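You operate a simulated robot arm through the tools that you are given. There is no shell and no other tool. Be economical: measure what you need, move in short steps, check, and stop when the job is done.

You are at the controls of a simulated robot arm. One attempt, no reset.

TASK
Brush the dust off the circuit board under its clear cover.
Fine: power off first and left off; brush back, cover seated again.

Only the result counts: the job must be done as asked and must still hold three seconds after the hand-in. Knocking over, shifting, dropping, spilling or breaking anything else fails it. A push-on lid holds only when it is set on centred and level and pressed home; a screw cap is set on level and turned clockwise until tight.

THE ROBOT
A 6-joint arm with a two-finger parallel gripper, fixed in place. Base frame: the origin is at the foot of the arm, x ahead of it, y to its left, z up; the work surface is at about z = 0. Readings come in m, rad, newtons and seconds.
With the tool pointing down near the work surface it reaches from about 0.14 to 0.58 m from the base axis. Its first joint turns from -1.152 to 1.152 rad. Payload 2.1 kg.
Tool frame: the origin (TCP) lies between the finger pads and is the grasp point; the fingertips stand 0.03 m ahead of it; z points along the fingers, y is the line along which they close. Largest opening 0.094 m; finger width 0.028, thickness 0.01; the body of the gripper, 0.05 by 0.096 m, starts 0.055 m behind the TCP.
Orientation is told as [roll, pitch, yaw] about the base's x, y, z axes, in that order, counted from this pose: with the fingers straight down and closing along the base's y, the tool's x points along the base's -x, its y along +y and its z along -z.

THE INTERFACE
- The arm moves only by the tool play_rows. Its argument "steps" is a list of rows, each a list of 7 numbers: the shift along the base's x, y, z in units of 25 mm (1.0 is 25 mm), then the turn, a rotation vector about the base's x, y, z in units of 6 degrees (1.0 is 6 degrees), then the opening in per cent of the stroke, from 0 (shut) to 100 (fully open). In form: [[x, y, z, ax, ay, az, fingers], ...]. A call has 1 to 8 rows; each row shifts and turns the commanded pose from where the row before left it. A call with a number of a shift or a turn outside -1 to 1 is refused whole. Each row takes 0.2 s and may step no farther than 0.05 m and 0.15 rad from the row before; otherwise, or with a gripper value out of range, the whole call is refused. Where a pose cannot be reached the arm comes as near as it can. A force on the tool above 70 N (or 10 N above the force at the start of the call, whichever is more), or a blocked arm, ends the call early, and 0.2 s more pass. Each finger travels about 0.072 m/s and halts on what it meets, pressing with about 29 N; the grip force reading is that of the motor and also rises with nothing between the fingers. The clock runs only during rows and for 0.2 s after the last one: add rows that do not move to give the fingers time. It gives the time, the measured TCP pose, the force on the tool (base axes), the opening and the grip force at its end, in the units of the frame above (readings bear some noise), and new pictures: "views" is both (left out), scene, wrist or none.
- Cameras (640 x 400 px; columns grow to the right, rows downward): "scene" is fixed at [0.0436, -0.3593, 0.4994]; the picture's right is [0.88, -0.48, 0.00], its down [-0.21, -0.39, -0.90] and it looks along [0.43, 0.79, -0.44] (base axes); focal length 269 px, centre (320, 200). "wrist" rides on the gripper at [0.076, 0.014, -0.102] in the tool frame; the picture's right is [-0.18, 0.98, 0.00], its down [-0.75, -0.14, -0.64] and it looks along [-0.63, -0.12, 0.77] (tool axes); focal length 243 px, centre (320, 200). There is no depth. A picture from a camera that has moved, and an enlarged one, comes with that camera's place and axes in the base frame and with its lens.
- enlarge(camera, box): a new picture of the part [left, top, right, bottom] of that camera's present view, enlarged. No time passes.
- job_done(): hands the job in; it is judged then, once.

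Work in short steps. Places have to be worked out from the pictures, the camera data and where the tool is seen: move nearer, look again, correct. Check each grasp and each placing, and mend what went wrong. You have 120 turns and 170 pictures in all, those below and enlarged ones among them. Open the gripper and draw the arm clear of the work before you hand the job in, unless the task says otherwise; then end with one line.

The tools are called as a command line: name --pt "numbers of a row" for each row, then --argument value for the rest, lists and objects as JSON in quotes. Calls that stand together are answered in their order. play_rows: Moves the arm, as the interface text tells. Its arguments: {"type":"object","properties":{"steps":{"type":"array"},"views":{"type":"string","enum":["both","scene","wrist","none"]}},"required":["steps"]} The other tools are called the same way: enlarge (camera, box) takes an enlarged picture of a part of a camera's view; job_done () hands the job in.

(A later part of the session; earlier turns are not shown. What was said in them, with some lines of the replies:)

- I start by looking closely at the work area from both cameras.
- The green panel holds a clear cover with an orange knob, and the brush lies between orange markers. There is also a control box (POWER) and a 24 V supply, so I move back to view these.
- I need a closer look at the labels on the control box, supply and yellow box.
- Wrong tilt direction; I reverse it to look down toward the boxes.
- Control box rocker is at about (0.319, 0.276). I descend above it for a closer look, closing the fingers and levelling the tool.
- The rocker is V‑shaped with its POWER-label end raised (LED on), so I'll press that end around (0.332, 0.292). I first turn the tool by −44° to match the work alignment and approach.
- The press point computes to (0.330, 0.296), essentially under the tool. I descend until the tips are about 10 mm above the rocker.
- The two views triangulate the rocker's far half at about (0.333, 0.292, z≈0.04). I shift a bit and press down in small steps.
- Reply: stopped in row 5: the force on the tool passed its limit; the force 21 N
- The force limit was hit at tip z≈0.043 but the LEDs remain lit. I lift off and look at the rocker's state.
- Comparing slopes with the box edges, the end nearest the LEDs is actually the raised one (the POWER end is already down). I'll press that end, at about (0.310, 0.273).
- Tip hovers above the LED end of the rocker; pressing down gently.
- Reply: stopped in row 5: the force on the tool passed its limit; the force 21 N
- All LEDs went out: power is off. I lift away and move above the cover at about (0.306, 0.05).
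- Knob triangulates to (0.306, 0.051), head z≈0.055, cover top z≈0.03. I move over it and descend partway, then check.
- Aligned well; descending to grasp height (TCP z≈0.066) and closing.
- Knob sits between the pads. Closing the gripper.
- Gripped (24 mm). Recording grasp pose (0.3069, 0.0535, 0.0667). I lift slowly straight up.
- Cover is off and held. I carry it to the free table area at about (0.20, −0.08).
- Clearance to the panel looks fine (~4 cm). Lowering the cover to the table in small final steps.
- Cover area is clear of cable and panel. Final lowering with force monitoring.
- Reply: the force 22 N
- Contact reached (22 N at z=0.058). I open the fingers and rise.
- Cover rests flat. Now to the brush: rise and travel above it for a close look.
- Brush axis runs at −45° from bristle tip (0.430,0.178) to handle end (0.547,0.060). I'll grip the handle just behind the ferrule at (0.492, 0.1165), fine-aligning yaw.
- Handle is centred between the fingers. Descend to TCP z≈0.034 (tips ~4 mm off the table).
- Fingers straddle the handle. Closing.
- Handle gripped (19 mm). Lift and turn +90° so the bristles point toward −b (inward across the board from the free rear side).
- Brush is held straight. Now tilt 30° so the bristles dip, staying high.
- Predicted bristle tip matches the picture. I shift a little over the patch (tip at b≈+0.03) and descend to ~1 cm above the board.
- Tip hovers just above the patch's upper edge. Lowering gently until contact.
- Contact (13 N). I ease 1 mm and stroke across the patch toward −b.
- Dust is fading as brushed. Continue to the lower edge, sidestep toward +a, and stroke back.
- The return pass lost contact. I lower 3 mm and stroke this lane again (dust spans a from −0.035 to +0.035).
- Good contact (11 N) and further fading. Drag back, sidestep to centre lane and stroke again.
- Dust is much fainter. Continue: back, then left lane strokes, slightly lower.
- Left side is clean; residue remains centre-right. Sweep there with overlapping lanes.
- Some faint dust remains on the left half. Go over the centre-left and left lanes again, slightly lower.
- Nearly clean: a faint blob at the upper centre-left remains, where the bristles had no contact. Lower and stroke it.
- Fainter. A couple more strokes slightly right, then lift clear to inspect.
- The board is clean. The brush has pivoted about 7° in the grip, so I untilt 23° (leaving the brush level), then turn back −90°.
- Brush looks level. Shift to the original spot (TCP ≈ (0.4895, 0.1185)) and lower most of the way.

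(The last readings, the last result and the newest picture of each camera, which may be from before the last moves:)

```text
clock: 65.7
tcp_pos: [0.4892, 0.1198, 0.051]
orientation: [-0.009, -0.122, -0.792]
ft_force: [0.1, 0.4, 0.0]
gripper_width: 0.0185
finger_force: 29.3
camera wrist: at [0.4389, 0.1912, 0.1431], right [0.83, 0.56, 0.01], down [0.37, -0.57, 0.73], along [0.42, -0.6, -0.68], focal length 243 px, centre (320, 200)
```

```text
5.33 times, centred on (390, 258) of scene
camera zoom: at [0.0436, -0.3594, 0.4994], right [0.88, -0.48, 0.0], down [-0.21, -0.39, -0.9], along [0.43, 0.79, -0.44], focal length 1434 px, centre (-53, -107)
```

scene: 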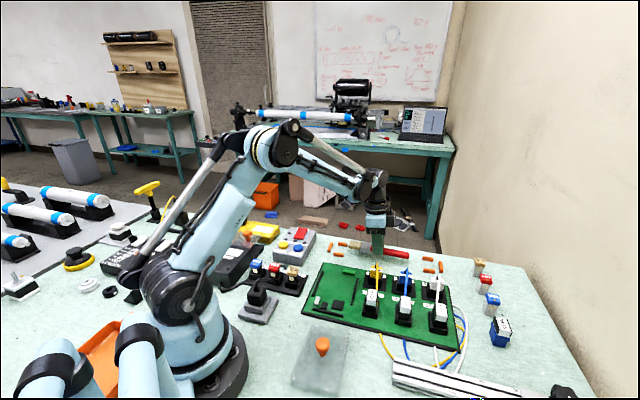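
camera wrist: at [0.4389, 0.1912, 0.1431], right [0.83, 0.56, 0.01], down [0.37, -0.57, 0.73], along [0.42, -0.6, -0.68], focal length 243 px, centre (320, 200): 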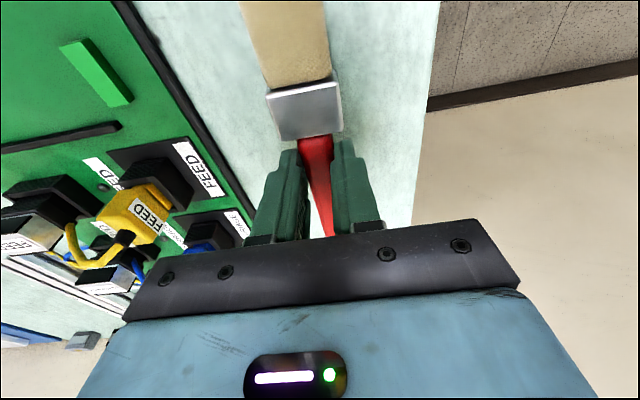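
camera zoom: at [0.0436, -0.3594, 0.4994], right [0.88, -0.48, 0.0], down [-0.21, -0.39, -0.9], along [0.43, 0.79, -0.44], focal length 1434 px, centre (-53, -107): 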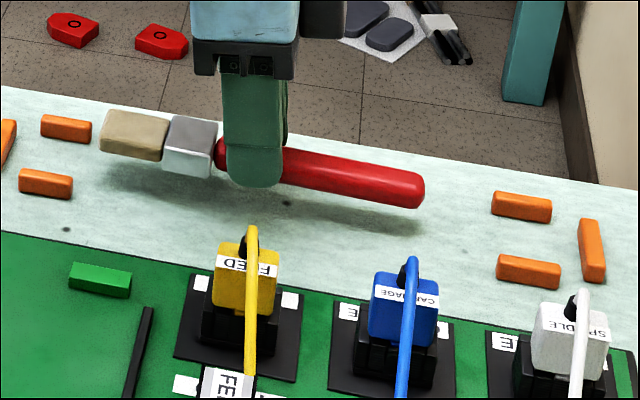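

Aligned within ~3 mm; adjust back along the axis and lower to the table gently.

play_rows --pt "-0.1 0.09 -0.3 0 0 0 0" --pt "0 0 -0.2 0 0 0 0" --pt "0 0 -0.08 0 0 0 0" --pt "0 0 0 0 0 0 0"

enlarge --camera "scene" --box '[330, 220, 450, 295]'

```text
clock: 66.7
tcp_pos: [0.4877, 0.1213, 0.0391]
orientation: [-0.01, -0.122, -0.791]
ft_force: [0.0, -0.6, -0.1]
gripper_width: 0.0186
finger_force: 28.8
camera wrist: at [0.4363, 0.1941, 0.1302], right [0.83, 0.56, 0.01], down [0.37, -0.57, 0.73], along [0.42, -0.6, -0.68], focal length 243 px, centre (320, 200)
```

scene: 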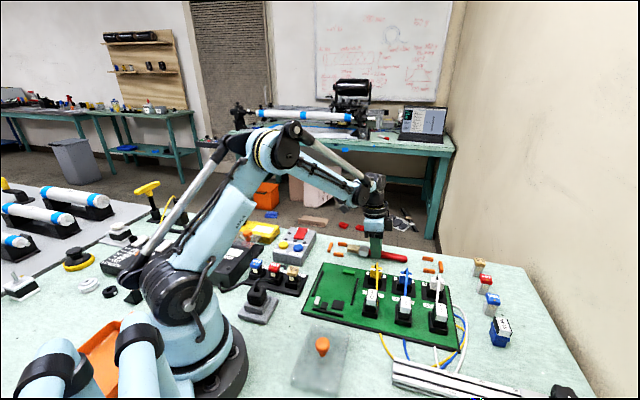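
wrist: 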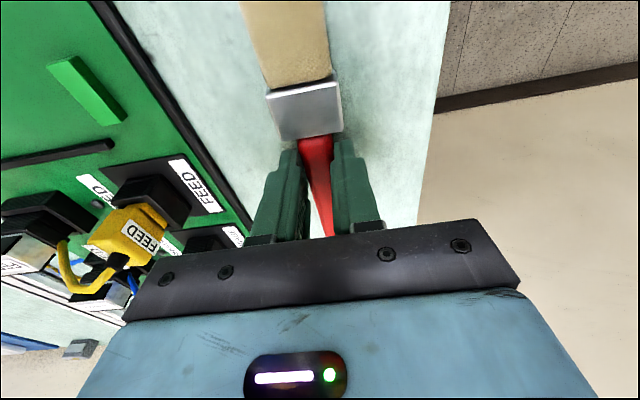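

```text
5.33 times, centred on (390, 258) of scene
camera zoom: at [0.0436, -0.3593, 0.4994], right [0.88, -0.48, 0.0], down [-0.21, -0.39, -0.9], along [0.43, 0.79, -0.44], focal length 1434 px, centre (-53, -107)
```

zoom: 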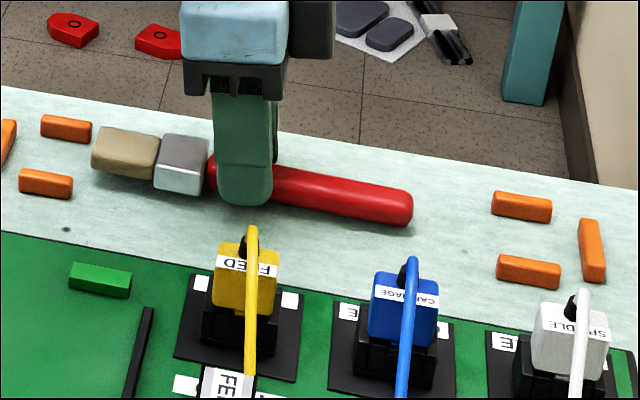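

Still ~5 mm above the table, bristle end slightly high. Continue lowering with a slight dip.

play_rows --pt "0 0 -0.08 0.14 0.14 0 0" --pt "0 0 -0.06 0.14 0.14 0 0" --pt "0 0 0 0 0 0 0" --views "none"

enlarge --camera "scene" --box '[330, 220, 450, 295]'

```text
clock: 67.5
tcp_pos: [0.4883, 0.1213, 0.0358]
orientation: [-0.01, -0.082, -0.791]
ft_force: [2.5, -2.9, 8.9]
gripper_width: 0.0188
finger_force: 28.9
```

```text
5.33 times, centred on (390, 258) of scene
camera zoom: at [0.0436, -0.3594, 0.4994], right [0.88, -0.48, 0.0], down [-0.21, -0.39, -0.9], along [0.43, 0.79, -0.44], focal length 1434 px, centre (-53, -107)
```

zoom: 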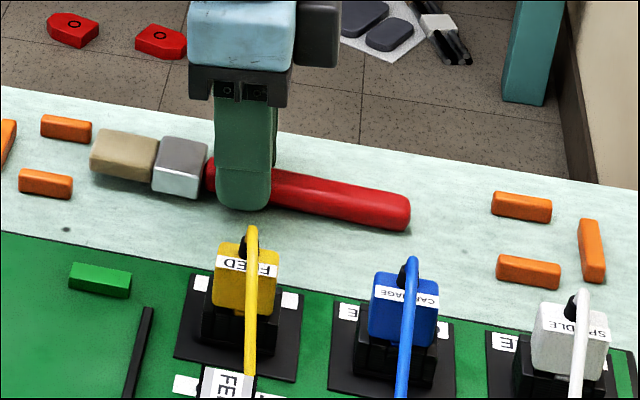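

That tilt was the wrong sign; handle end touches while bristles are up. Rotate the other way ~5°.

play_rows --pt "0 0 0.02 -0.3 -0.3 0 0" --pt "0 0 0 -0.3 -0.3 0 0" --pt "0 0 0 0 0 0 0" --views "none"

enlarge --camera "scene" --box '[330, 220, 450, 295]'

```text
clock: 68.3
tcp_pos: [0.4874, 0.1212, 0.0362]
orientation: [-0.008, -0.172, -0.79]
ft_force: [-0.2, 0.0, -1.0]
gripper_width: 0.0187
finger_force: 29.3
```

```text
5.33 times, centred on (390, 258) of scene
camera zoom: at [0.0436, -0.3593, 0.4994], right [0.88, -0.48, 0.0], down [-0.21, -0.39, -0.9], along [0.43, 0.79, -0.44], focal length 1434 px, centre (-53, -107)
```

zoom: 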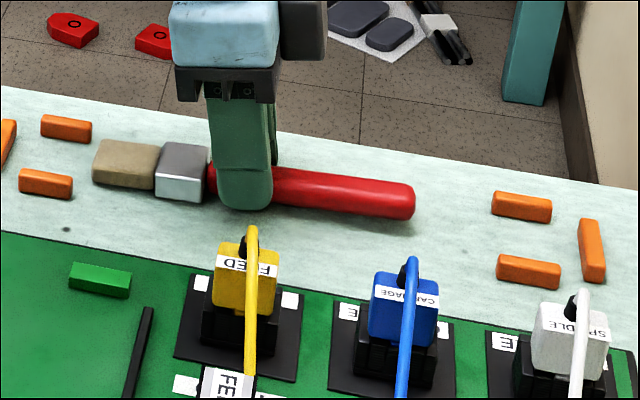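

Bristle end is nearly home; rotate back ~2° and lower ~2 mm, then check contact.

play_rows --pt "0 0 -0.08 0.2 0.2 0 0" --pt "0 0 0 0 0 0 0" --views "none"

enlarge --camera "scene" --box '[330, 220, 450, 295]'

```text
clock: 68.9
tcp_pos: [0.4867, 0.1219, 0.0331]
orientation: [-0.009, -0.14, -0.789]
ft_force: [0.5, 0.2, 0.0]
gripper_width: 0.0191
finger_force: 29.2
```

```text
5.33 times, centred on (390, 258) of scene
camera zoom: at [0.0436, -0.3593, 0.4994], right [0.88, -0.48, 0.0], down [-0.21, -0.39, -0.9], along [0.43, 0.79, -0.44], focal length 1434 px, centre (-53, -107)
```

zoom: 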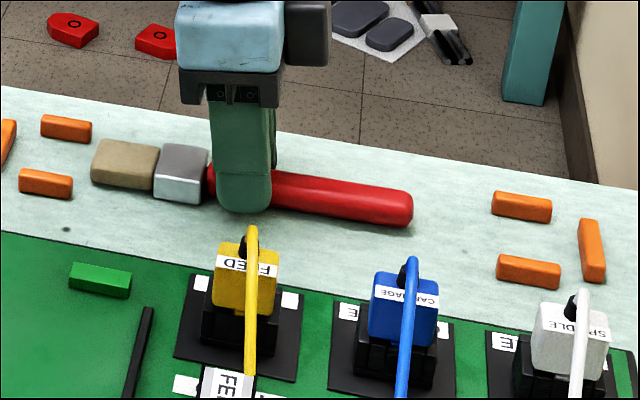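

Brush is within ~2 mm of resting at its original place. Release and rise.

play_rows --pt "0 0 0 0 0 0 30" --pt "0 0 0 0 0 0 55" --pt "0 0 0.1 0 0 0 60" --pt "0 0 0.6 0 0 0 60" --pt "0 0 1 0 0 0 60" --pt "0 0 1 0 0 0 60" --pt "0 0 1 -0.5 0.5 0 60" --pt "0 0 1 0 0 0 60"

enlarge --camera "scene" --box '[330, 220, 450, 295]'

```text
clock: 70.7
tcp_pos: [0.4854, 0.1207, 0.1503]
orientation: [-0.085, -0.141, -0.78]
ft_force: [0.5, 0.3, -0.7]
gripper_width: 0.0563
finger_force: 0.0
camera wrist: at [0.4388, 0.1998, 0.2394], right [0.83, 0.56, -0.06], down [0.4, -0.52, 0.75], along [0.39, -0.64, -0.66], focal length 243 px, centre (320, 200)
```

scene: 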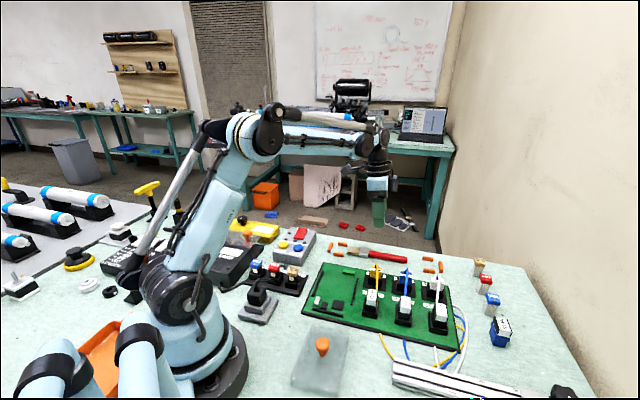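
wrist: 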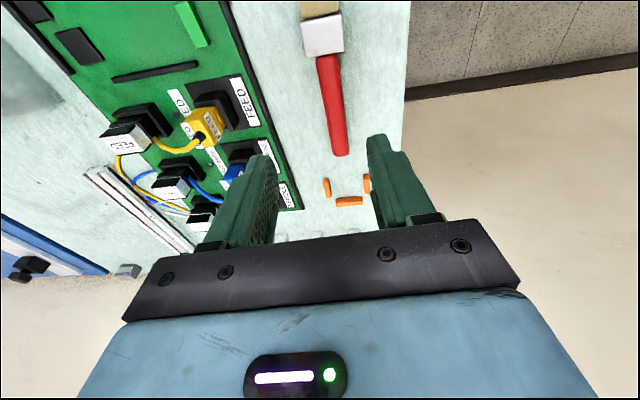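

```text
5.33 times, centred on (390, 258) of scene
camera zoom: at [0.0436, -0.3593, 0.4994], right [0.88, -0.48, 0.0], down [-0.21, -0.39, -0.9], along [0.43, 0.79, -0.44], focal length 1434 px, centre (-53, -107)
```

zoom: 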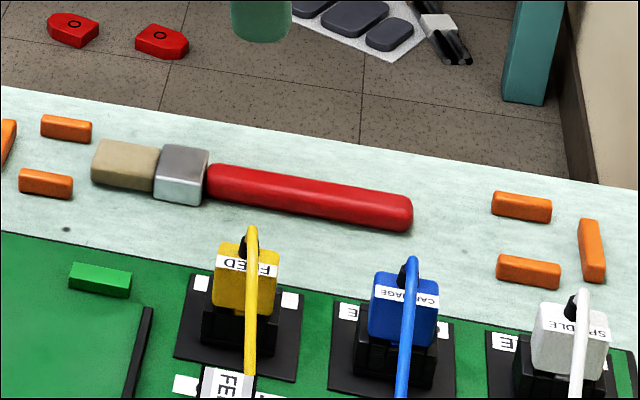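

Brush is back in its place. Now level the tool (undoing the tilts), raise, and return above the cover knob at (0.200, −0.079).

play_rows --pt "0 0 1 0.5 -0.5 0 60" --pt "0 0 1 0.48 0.48 0 60" --pt "-1 -0.7 0 0.47 0.47 0 60" --pt "-1 -0.7 0 0 0 0.2 60" --pt "-1 -0.7 0 0 0 0 60" --pt "-1 -0.7 0 0 0 0 60" --pt "-1 -0.7 0 0 0 0 60" --pt "-1 -0.7 0 0 0 0 60" --views "none"

play_rows --pt "-1 -0.7 0 0 0 0 60" --pt "-1 -0.7 0 0 0 0 60" --pt "-1 -0.7 0 0 0 0 60" --pt "-1 -0.7 0 0 0 0 60" --pt "-1 -0.7 0 0 0 0 60" --pt "0 0 0 0 0 0 60"

```text
clock: 72.5
tcp_pos: [0.336, 0.0161, 0.1996]
orientation: [-0.008, 0.001, -0.769]
ft_force: [0.0, 0.5, -0.3]
gripper_width: 0.0565
finger_force: 0.1
```

```text
clock: 73.9
tcp_pos: [0.2145, -0.0711, 0.1983]
orientation: [-0.008, -0.001, -0.771]
ft_force: [-0.5, -0.5, 0.6]
gripper_width: 0.0563
finger_force: 0.1
camera wrist: at [0.1709, -0.0081, 0.2992], right [0.82, 0.58, -0.01], down [0.45, -0.62, 0.64], along [0.37, -0.53, -0.77], focal length 243 px, centre (320, 200)
```

scene: 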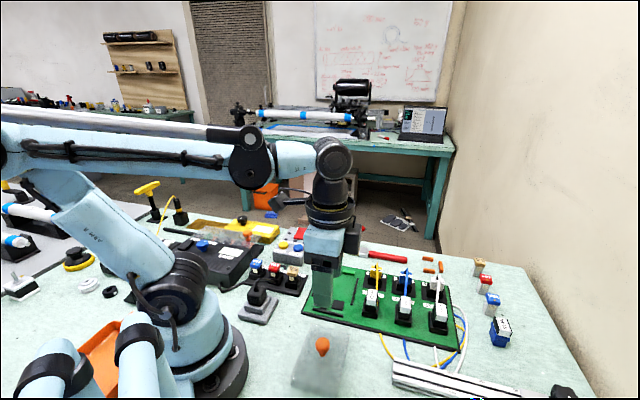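
wrist: 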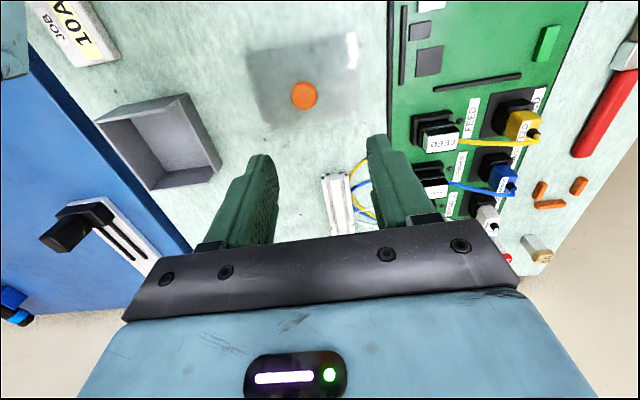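

Knob confirmed at (0.200, −0.080). Align and descend to z≈0.059.

play_rows --pt "-0.58 -0.36 0 0 0 0 60" --pt "0 0 -1 0 0 0 60" --pt "0 0 -1 0 0 0 60" --pt "0 0 -1 0 0 0 60" --pt "0 0 -1 0 0 0 60" --pt "0 0 -1 0 0 0 60" --pt "0 0 -0.5 0 0 0 60" --pt "0 0 0 0 0 0 60" --views "wrist"

```text
clock: 75.7
tcp_pos: [0.1991, -0.0807, 0.0608]
orientation: [-0.009, 0.0, -0.77]
ft_force: [0.8, 0.4, 0.5]
gripper_width: 0.0563
finger_force: 0.0
camera wrist: at [0.1554, -0.0169, 0.1635], right [0.82, 0.58, -0.01], down [0.45, -0.62, 0.64], along [0.37, -0.53, -0.77], focal length 243 px, centre (320, 200)
```

wrist: 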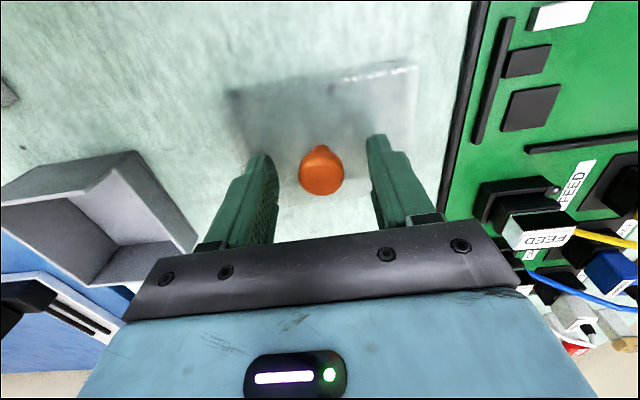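

Knob centred. Lower 2 mm, close and lift.

play_rows --pt "0 0 -0.09 0 0 0 40" --pt "0 0 0 0 0 0 20" --pt "0 0 0 0 0 0 0" --pt "0 0 0 0 0 0 0" --pt "0 0 0.3 0 0 0 0" --pt "0 0 1 0 0 0 0" --pt "0 0 1 0 0 0 0" --pt "0 0 1 0 0 0 0"

enlarge --camera "scene" --box '[240, 245, 400, 345]'

```text
clock: 77.5
tcp_pos: [0.1962, -0.0781, 0.1444]
orientation: [-0.01, 0.0, -0.769]
ft_force: [0.5, 0.6, 0.1]
gripper_width: 0.0244
finger_force: 29.3
camera wrist: at [0.1523, -0.0152, 0.2461], right [0.82, 0.58, -0.01], down [0.45, -0.62, 0.64], along [0.37, -0.53, -0.77], focal length 243 px, centre (320, 200)
```

scene: 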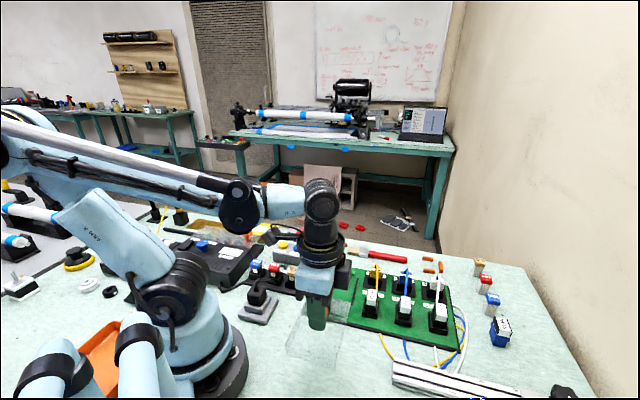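
wrist: 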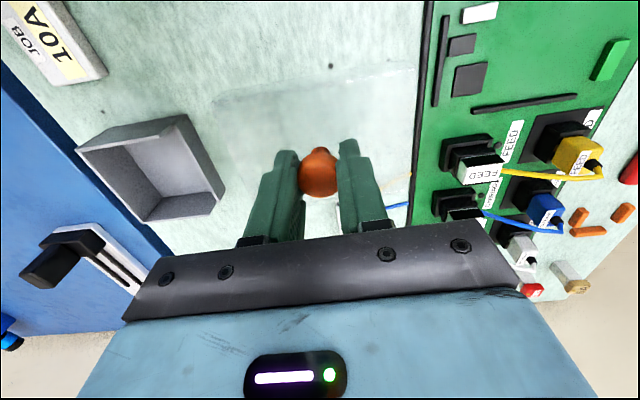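

```text
4.00 times, centred on (320, 295) of scene
camera zoom: at [0.0436, -0.3593, 0.4994], right [0.88, -0.48, 0.0], down [-0.21, -0.39, -0.9], along [0.43, 0.79, -0.44], focal length 1075 px, centre (320, -180)
```

zoom: 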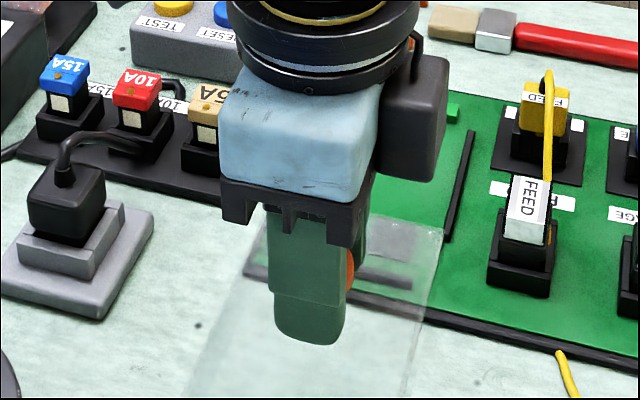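

Cover held with the same geometry. Carry it back over the panel toward (0.307, 0.0535).

play_rows --pt "0.72 0.89 0.4 0 0 0 0" --pt "0.72 0.89 0 0 0 0 0" --pt "0.72 0.89 0 0 0 0 0" --pt "0.72 0.89 0 0 0 0 0" --pt "0.72 0.89 0 0 0 0 0" --pt "0.72 0.89 0 0 0 0 0" --pt "0 0 0 0 0 0 0" --pt "0 0 0 0 0 0 0" --views "none"

play_rows --pt "0 0 -0.6 0 0 0 0" --pt "0 0 0 0 0 0 0" --views "wrist"

enlarge --camera "scene" --box '[250, 205, 410, 325]'

```text
clock: 79.3
tcp_pos: [0.3052, 0.0554, 0.1539]
orientation: [-0.009, -0.002, -0.769]
ft_force: [0.1, 0.4, -0.5]
gripper_width: 0.0244
finger_force: 29.6
```

```text
clock: 79.9
tcp_pos: [0.3073, 0.0551, 0.1379]
orientation: [-0.009, 0.001, -0.77]
ft_force: [-0.2, 0.0, -0.1]
gripper_width: 0.0241
finger_force: 28.7
camera wrist: at [0.2623, 0.1179, 0.2399], right [0.82, 0.58, -0.01], down [0.45, -0.62, 0.64], along [0.37, -0.53, -0.77], focal length 243 px, centre (320, 200)
```

wrist: 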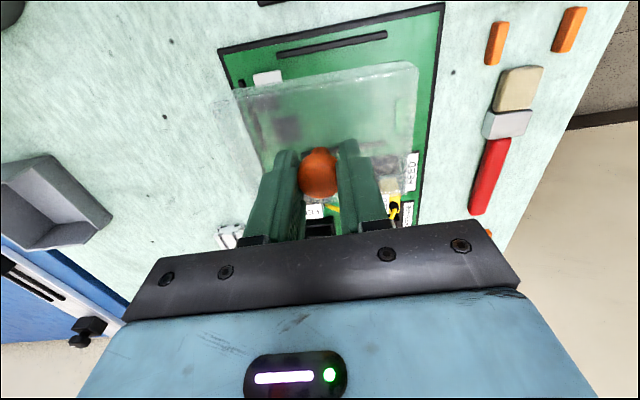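

```text
3.33 times, centred on (330, 265) of scene
camera zoom: at [0.0436, -0.3593, 0.4994], right [0.88, -0.48, 0.0], down [-0.21, -0.39, -0.9], along [0.43, 0.79, -0.44], focal length 896 px, centre (287, -17)
```

zoom: 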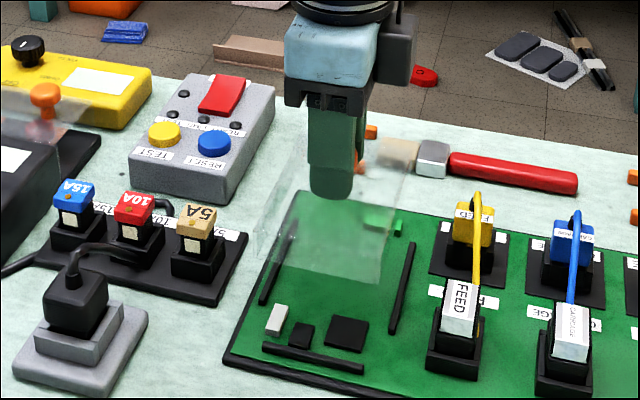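

Nearly identical to the lift-off view; correct by (+1.2, −1.8 mm) and descend to ~2 cm above the seat.

play_rows --pt "0.05 -0.07 -0.5 0 0 0 0" --pt "0 0 -0.8 0 0 0 0" --pt "0 0 -0.7 0 0 0 0" --pt "0 0 0 0 0 0 0" --pt "0 0 0 0 0 0 0" --views "wrist"

enlarge --camera "scene" --box '[290, 245, 386, 320]'

enlarge --camera "wrist" --box '[180, 0, 500, 200]'

```text
clock: 81.1
tcp_pos: [0.3083, 0.0509, 0.0893]
orientation: [-0.009, 0.0, -0.768]
ft_force: [-0.1, 0.3, -0.3]
gripper_width: 0.0243
finger_force: 28.9
camera wrist: at [0.2634, 0.1136, 0.1915], right [0.82, 0.58, -0.01], down [0.45, -0.62, 0.64], along [0.37, -0.53, -0.77], focal length 243 px, centre (320, 200)
```

wrist: 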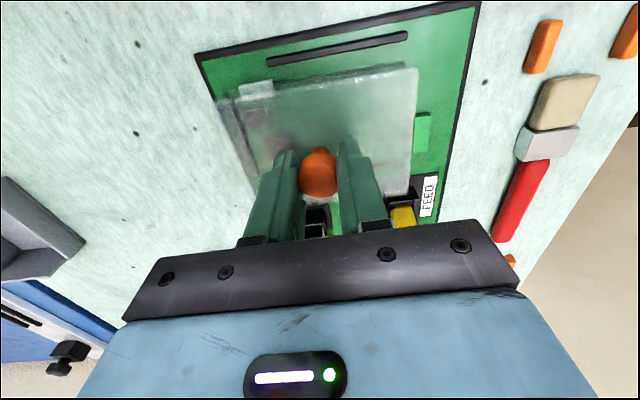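

```text
5.33 times, centred on (338, 282) of scene
camera zoom: at [0.0436, -0.3594, 0.4994], right [0.88, -0.48, 0.0], down [-0.21, -0.39, -0.9], along [0.43, 0.79, -0.44], focal length 1434 px, centre (224, -240)
```

zoom: 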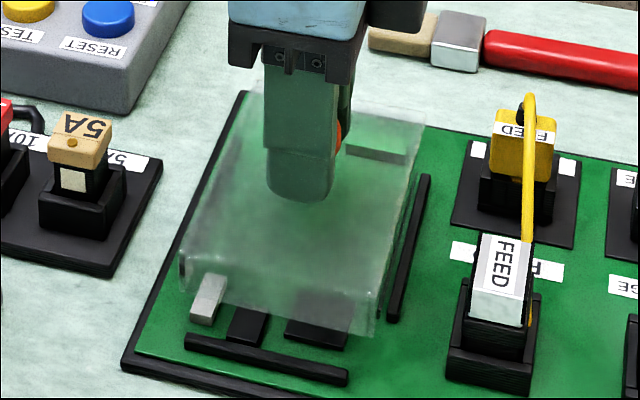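

```text
2.00 times, centred on (340, 100) of wrist
camera zoom: at [0.2634, 0.1136, 0.1915], right [0.82, 0.58, -0.01], down [0.45, -0.62, 0.64], along [0.37, -0.53, -0.77], focal length 485 px, centre (280, 400)
```

zoom: 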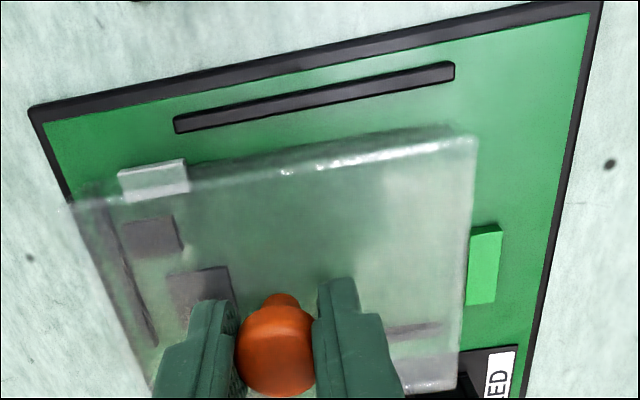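

In-hand pose matches. Lower to just above the seat and compare with the seated reference image.

play_rows --pt "0 0.05 -0.4 0 0 0 0" --pt "0 0 -0.25 0 0 0 0" --pt "0 0 0 0 0 0 0" --views "wrist"

enlarge --camera "scene" --box '[290, 245, 386, 320]'

```text
clock: 81.9
tcp_pos: [0.3073, 0.0518, 0.0733]
orientation: [-0.011, 0.0, -0.768]
ft_force: [-3.8, -0.4, 11.1]
gripper_width: 0.0242
finger_force: 28.9
camera wrist: at [0.2638, 0.1152, 0.1751], right [0.82, 0.58, -0.01], down [0.45, -0.62, 0.64], along [0.37, -0.53, -0.77], focal length 243 px, centre (320, 200)
```

wrist: 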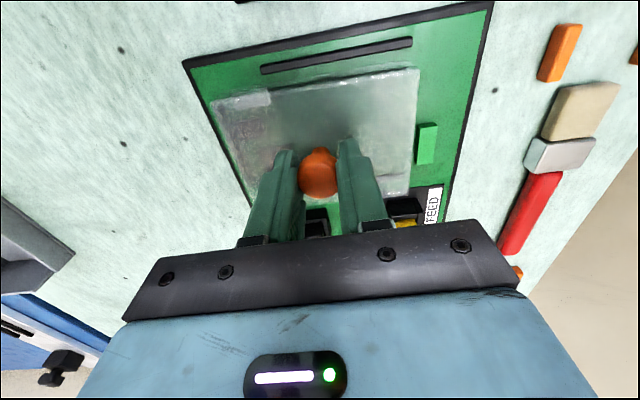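

```text
5.33 times, centred on (338, 282) of scene
camera zoom: at [0.0436, -0.3594, 0.4994], right [0.88, -0.48, 0.0], down [-0.21, -0.39, -0.9], along [0.43, 0.79, -0.44], focal length 1434 px, centre (224, -240)
```

zoom: 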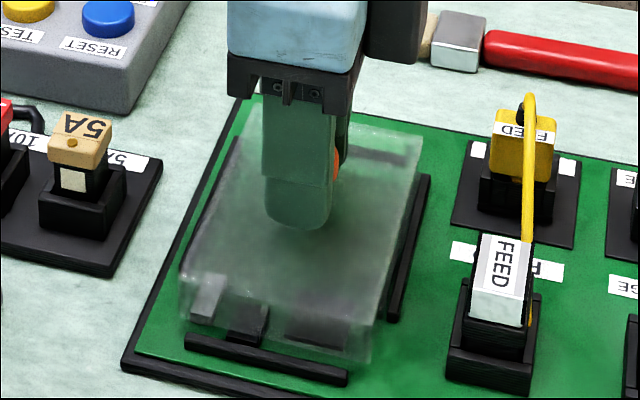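

Contact at z≈0.073, ~6 mm above seat. Check for cover yaw misalignment relative to rails.

enlarge --camera "wrist" --box '[180, 20, 440, 182]'

enlarge --camera "scene" --box '[315, 262, 379, 315]'

```text
2.46 times, centred on (310, 101) of wrist
camera zoom: at [0.2638, 0.1152, 0.1751], right [0.82, 0.58, -0.01], down [0.45, -0.62, 0.64], along [0.37, -0.53, -0.77], focal length 597 px, centre (345, 444)
```

zoom: 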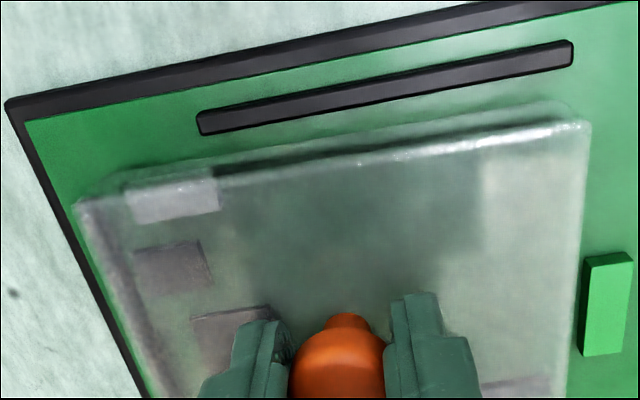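

```text
7.55 times, centred on (347, 288) of scene
camera zoom: at [0.0436, -0.3594, 0.4994], right [0.88, -0.48, 0.0], down [-0.21, -0.39, -0.9], along [0.43, 0.79, -0.44], focal length 2029 px, centre (116, -468)
```

zoom: 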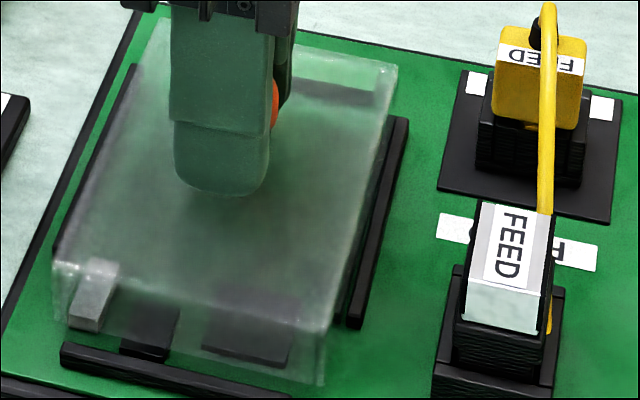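

The cover is rotated ~1.6–2° clockwise in the grip relative to the rails. Lift 3 mm, rotate +1.8° and lower again.

play_rows --pt "0 0 0.2 0 0 0 0" --pt "0 0 0 0 0 0.3 0" --pt "0 0 0 0 0 0 0" --views "none"

enlarge --camera "wrist" --box '[180, 20, 440, 182]'

enlarge --camera "scene" --box '[315, 262, 379, 315]'

```text
clock: 82.7
tcp_pos: [0.3073, 0.0512, 0.0786]
orientation: [-0.009, 0.001, -0.737]
ft_force: [-0.3, -0.4, 0.3]
gripper_width: 0.0243
finger_force: 29.0
```

```text
2.46 times, centred on (310, 101) of wrist
camera zoom: at [0.2611, 0.1136, 0.1802], right [0.8, 0.6, -0.01], down [0.47, -0.61, 0.64], along [0.38, -0.52, -0.77], focal length 597 px, centre (345, 444)
```

zoom: 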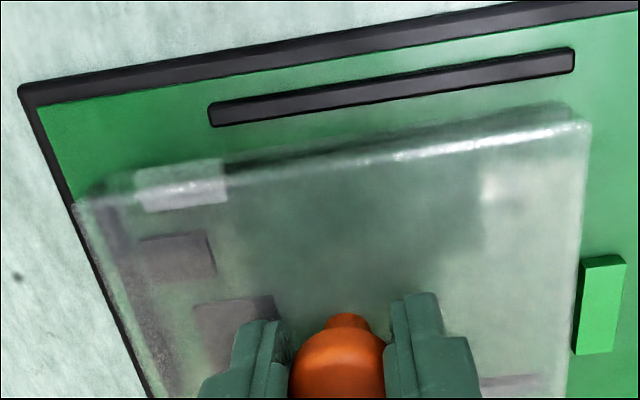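

```text
7.55 times, centred on (347, 288) of scene
camera zoom: at [0.0436, -0.3593, 0.4994], right [0.88, -0.48, 0.0], down [-0.21, -0.39, -0.9], along [0.43, 0.79, -0.44], focal length 2029 px, centre (116, -468)
```

zoom: 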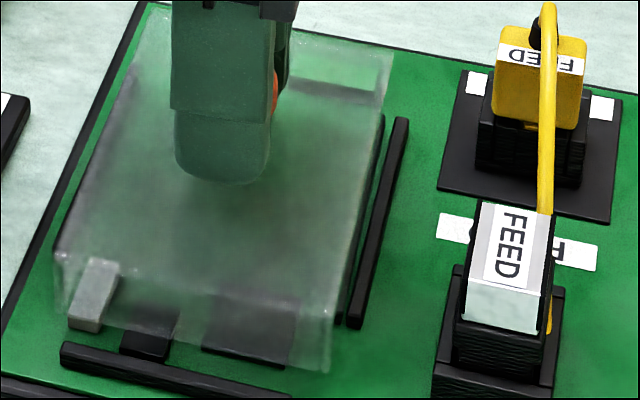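

Cover now parallel to the rails. Nudge y +1 mm and lower gently.

play_rows --pt "0 0.04 -0.15 0 0 0 0" --pt "0 0 -0.15 0 0 0 0" --pt "0 0 -0.12 0 0 0 0" --pt "0 0 0 0 0 0 0" --views "none"

enlarge --camera "wrist" --box '[180, 20, 440, 182]'

enlarge --camera "scene" --box '[300, 255, 380, 320]'

```text
clock: 83.7
tcp_pos: [0.3074, 0.0536, 0.069]
orientation: [-0.009, 0.0, -0.738]
ft_force: [1.0, 0.2, 1.9]
gripper_width: 0.0244
finger_force: 29.2
```

```text
2.46 times, centred on (310, 101) of wrist
camera zoom: at [0.2618, 0.1162, 0.1701], right [0.8, 0.6, -0.01], down [0.47, -0.61, 0.64], along [0.38, -0.52, -0.77], focal length 597 px, centre (345, 444)
```

zoom: 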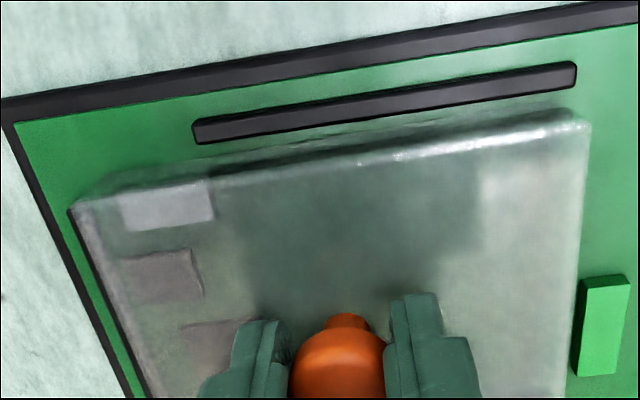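

```text
6.15 times, centred on (340, 288) of scene
camera zoom: at [0.0436, -0.3594, 0.4994], right [0.88, -0.48, 0.0], down [-0.21, -0.39, -0.9], along [0.43, 0.79, -0.44], focal length 1654 px, centre (197, -338)
```

zoom: 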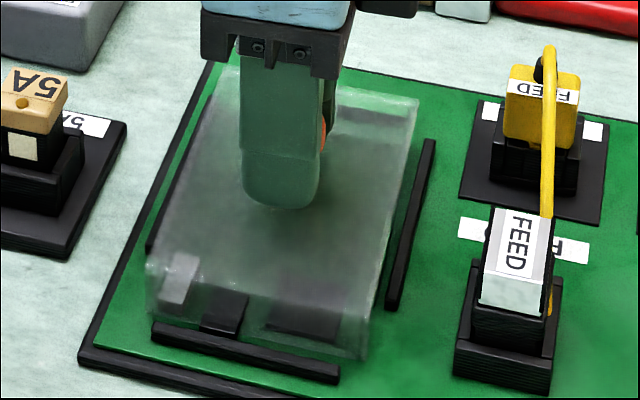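

No more obstruction at z=0.069. Continue down to seat and press.

play_rows --pt "0 0 -0.1 0 0 0 0" --pt "0 0 -0.06 0 0 0 0" --pt "0 0 0 0 0 0 0" --views "wrist"

enlarge --camera "scene" --box '[300, 255, 380, 320]'

```text
clock: 84.5
tcp_pos: [0.3077, 0.0537, 0.0647]
orientation: [-0.009, 0.0, -0.739]
ft_force: [-0.3, -4.1, 21.1]
gripper_width: 0.0241
finger_force: 29.5
camera wrist: at [0.262, 0.1164, 0.1658], right [0.8, 0.6, -0.01], down [0.47, -0.61, 0.64], along [0.38, -0.52, -0.77], focal length 243 px, centre (320, 200)
```

wrist: 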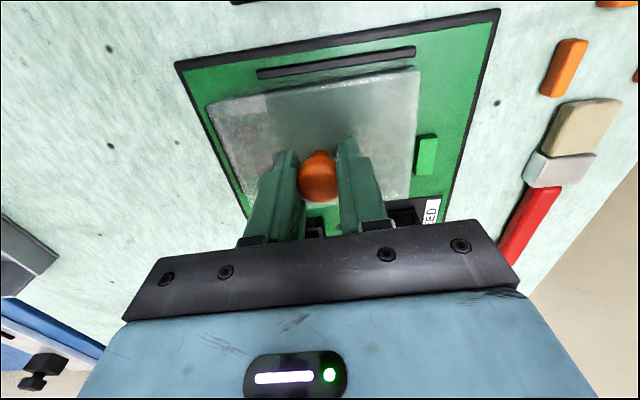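

```text
6.15 times, centred on (340, 288) of scene
camera zoom: at [0.0435, -0.3594, 0.4994], right [0.88, -0.48, 0.0], down [-0.21, -0.39, -0.9], along [0.43, 0.79, -0.44], focal length 1654 px, centre (197, -338)
```

zoom: 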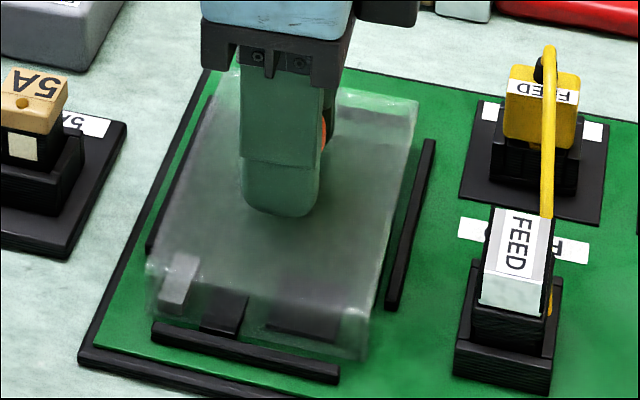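

Seated depth matches the original (and corner pixels coincide with the first picture). Press a little more to be sure it is home, then release.

play_rows --pt "0 0 -0.07 0 0 0 0" --pt "0 0 0 0 0 0 0" --views "none"

play_rows --pt "0 0 0.16 0 0 0 0" --pt "0 0 0 0 0 0 30" --pt "0 0 0 0 0 0 60" --pt "0 0 0 0 0 0 60" --pt "0 0 0.5 0 0 0 60" --pt "0 0 1 0 0 0 60" --pt "0 0 1 0 0 0 60" --pt "0 0 1 0 0 0 60" --views "wrist"

enlarge --camera "scene" --box '[290, 245, 450, 345]'

enlarge --camera "wrist" --box '[160, 0, 480, 200]'

```text
clock: 85.1
tcp_pos: [0.3078, 0.0548, 0.0626]
orientation: [-0.006, -0.001, -0.74]
ft_force: [4.7, -3.0, 54.9]
gripper_width: 0.0243
finger_force: 29.3
```

```text
clock: 86.9
tcp_pos: [0.3064, 0.0535, 0.1542]
orientation: [-0.008, 0.001, -0.738]
ft_force: [0.7, 0.0, 0.2]
gripper_width: 0.0561
finger_force: 0.1
camera wrist: at [0.2603, 0.1159, 0.2565], right [0.8, 0.6, -0.01], down [0.47, -0.61, 0.64], along [0.38, -0.52, -0.77], focal length 243 px, centre (320, 200)
```

wrist: 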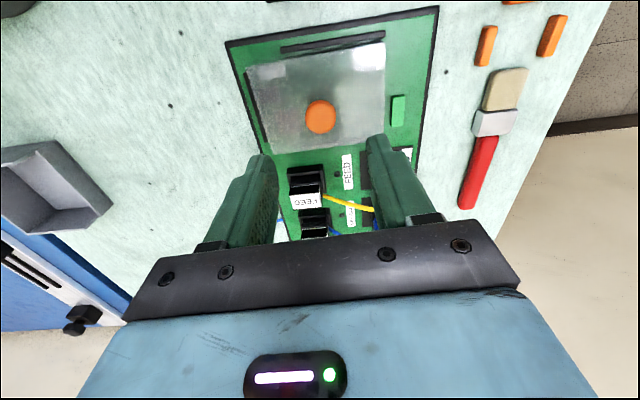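

```text
4.00 times, centred on (370, 295) of scene
camera zoom: at [0.0436, -0.3594, 0.4994], right [0.88, -0.48, 0.0], down [-0.21, -0.39, -0.9], along [0.43, 0.79, -0.44], focal length 1075 px, centre (120, -180)
```

zoom: 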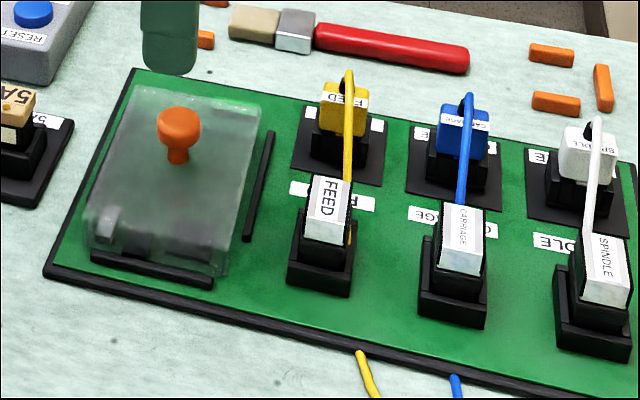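

```text
2.00 times, centred on (320, 100) of wrist
camera zoom: at [0.2603, 0.1159, 0.2565], right [0.8, 0.6, -0.01], down [0.47, -0.61, 0.64], along [0.38, -0.52, -0.77], focal length 485 px, centre (320, 400)
```

zoom: 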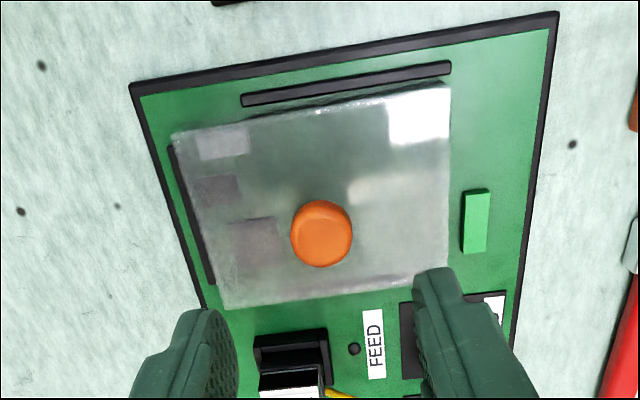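

Cover matches the original position pixel-for-pixel and the board is clear. Retract upward and do a final check, including the power switch.

play_rows --pt "0 0 1 0 0 0 60" --pt "0 0 1 0 0 0 60" --pt "-0.5 0 1 0 0 0 60" --pt "-0.5 0 1 0 0 0 80" --pt "0 0 1 0 0 0 100" --pt "0 0 0 0 0 0 100" --views "scene"

enlarge --camera "scene" --box '[240, 210, 400, 310]'

```text
clock: 88.3
tcp_pos: [0.2834, 0.0529, 0.2764]
orientation: [-0.008, 0.0, -0.738]
ft_force: [-0.6, 0.6, 0.6]
gripper_width: 0.0941
finger_force: 0.1
```

scene: 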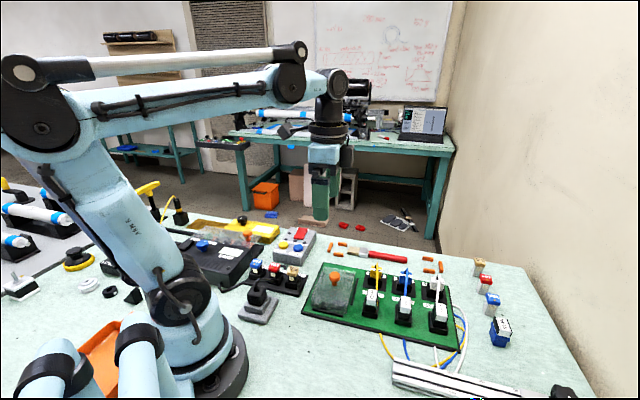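

```text
4.00 times, centred on (320, 260) of scene
camera zoom: at [0.0436, -0.3594, 0.4994], right [0.88, -0.48, 0.0], down [-0.21, -0.39, -0.9], along [0.43, 0.79, -0.44], focal length 1075 px, centre (320, -40)
```

zoom: 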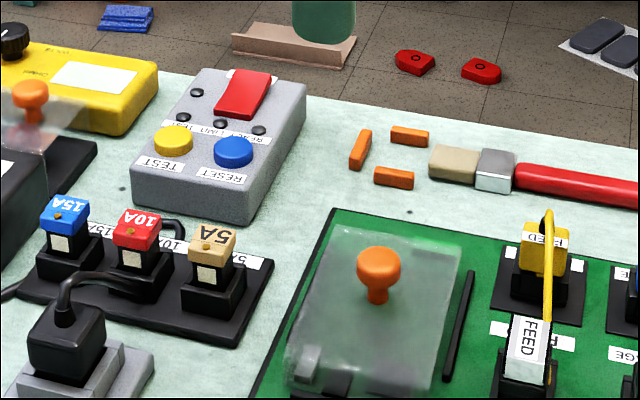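

Power is off with no LEDs lit, the brush is back in place, the cover is seated and the arm is clear. Handing in.

job_done

```text
The job is handed in.
```

I switched the power off first and left it off, brushed the visible dust off the board, put the brush back in its place, and set the clear cover back in its original position, pressed home.
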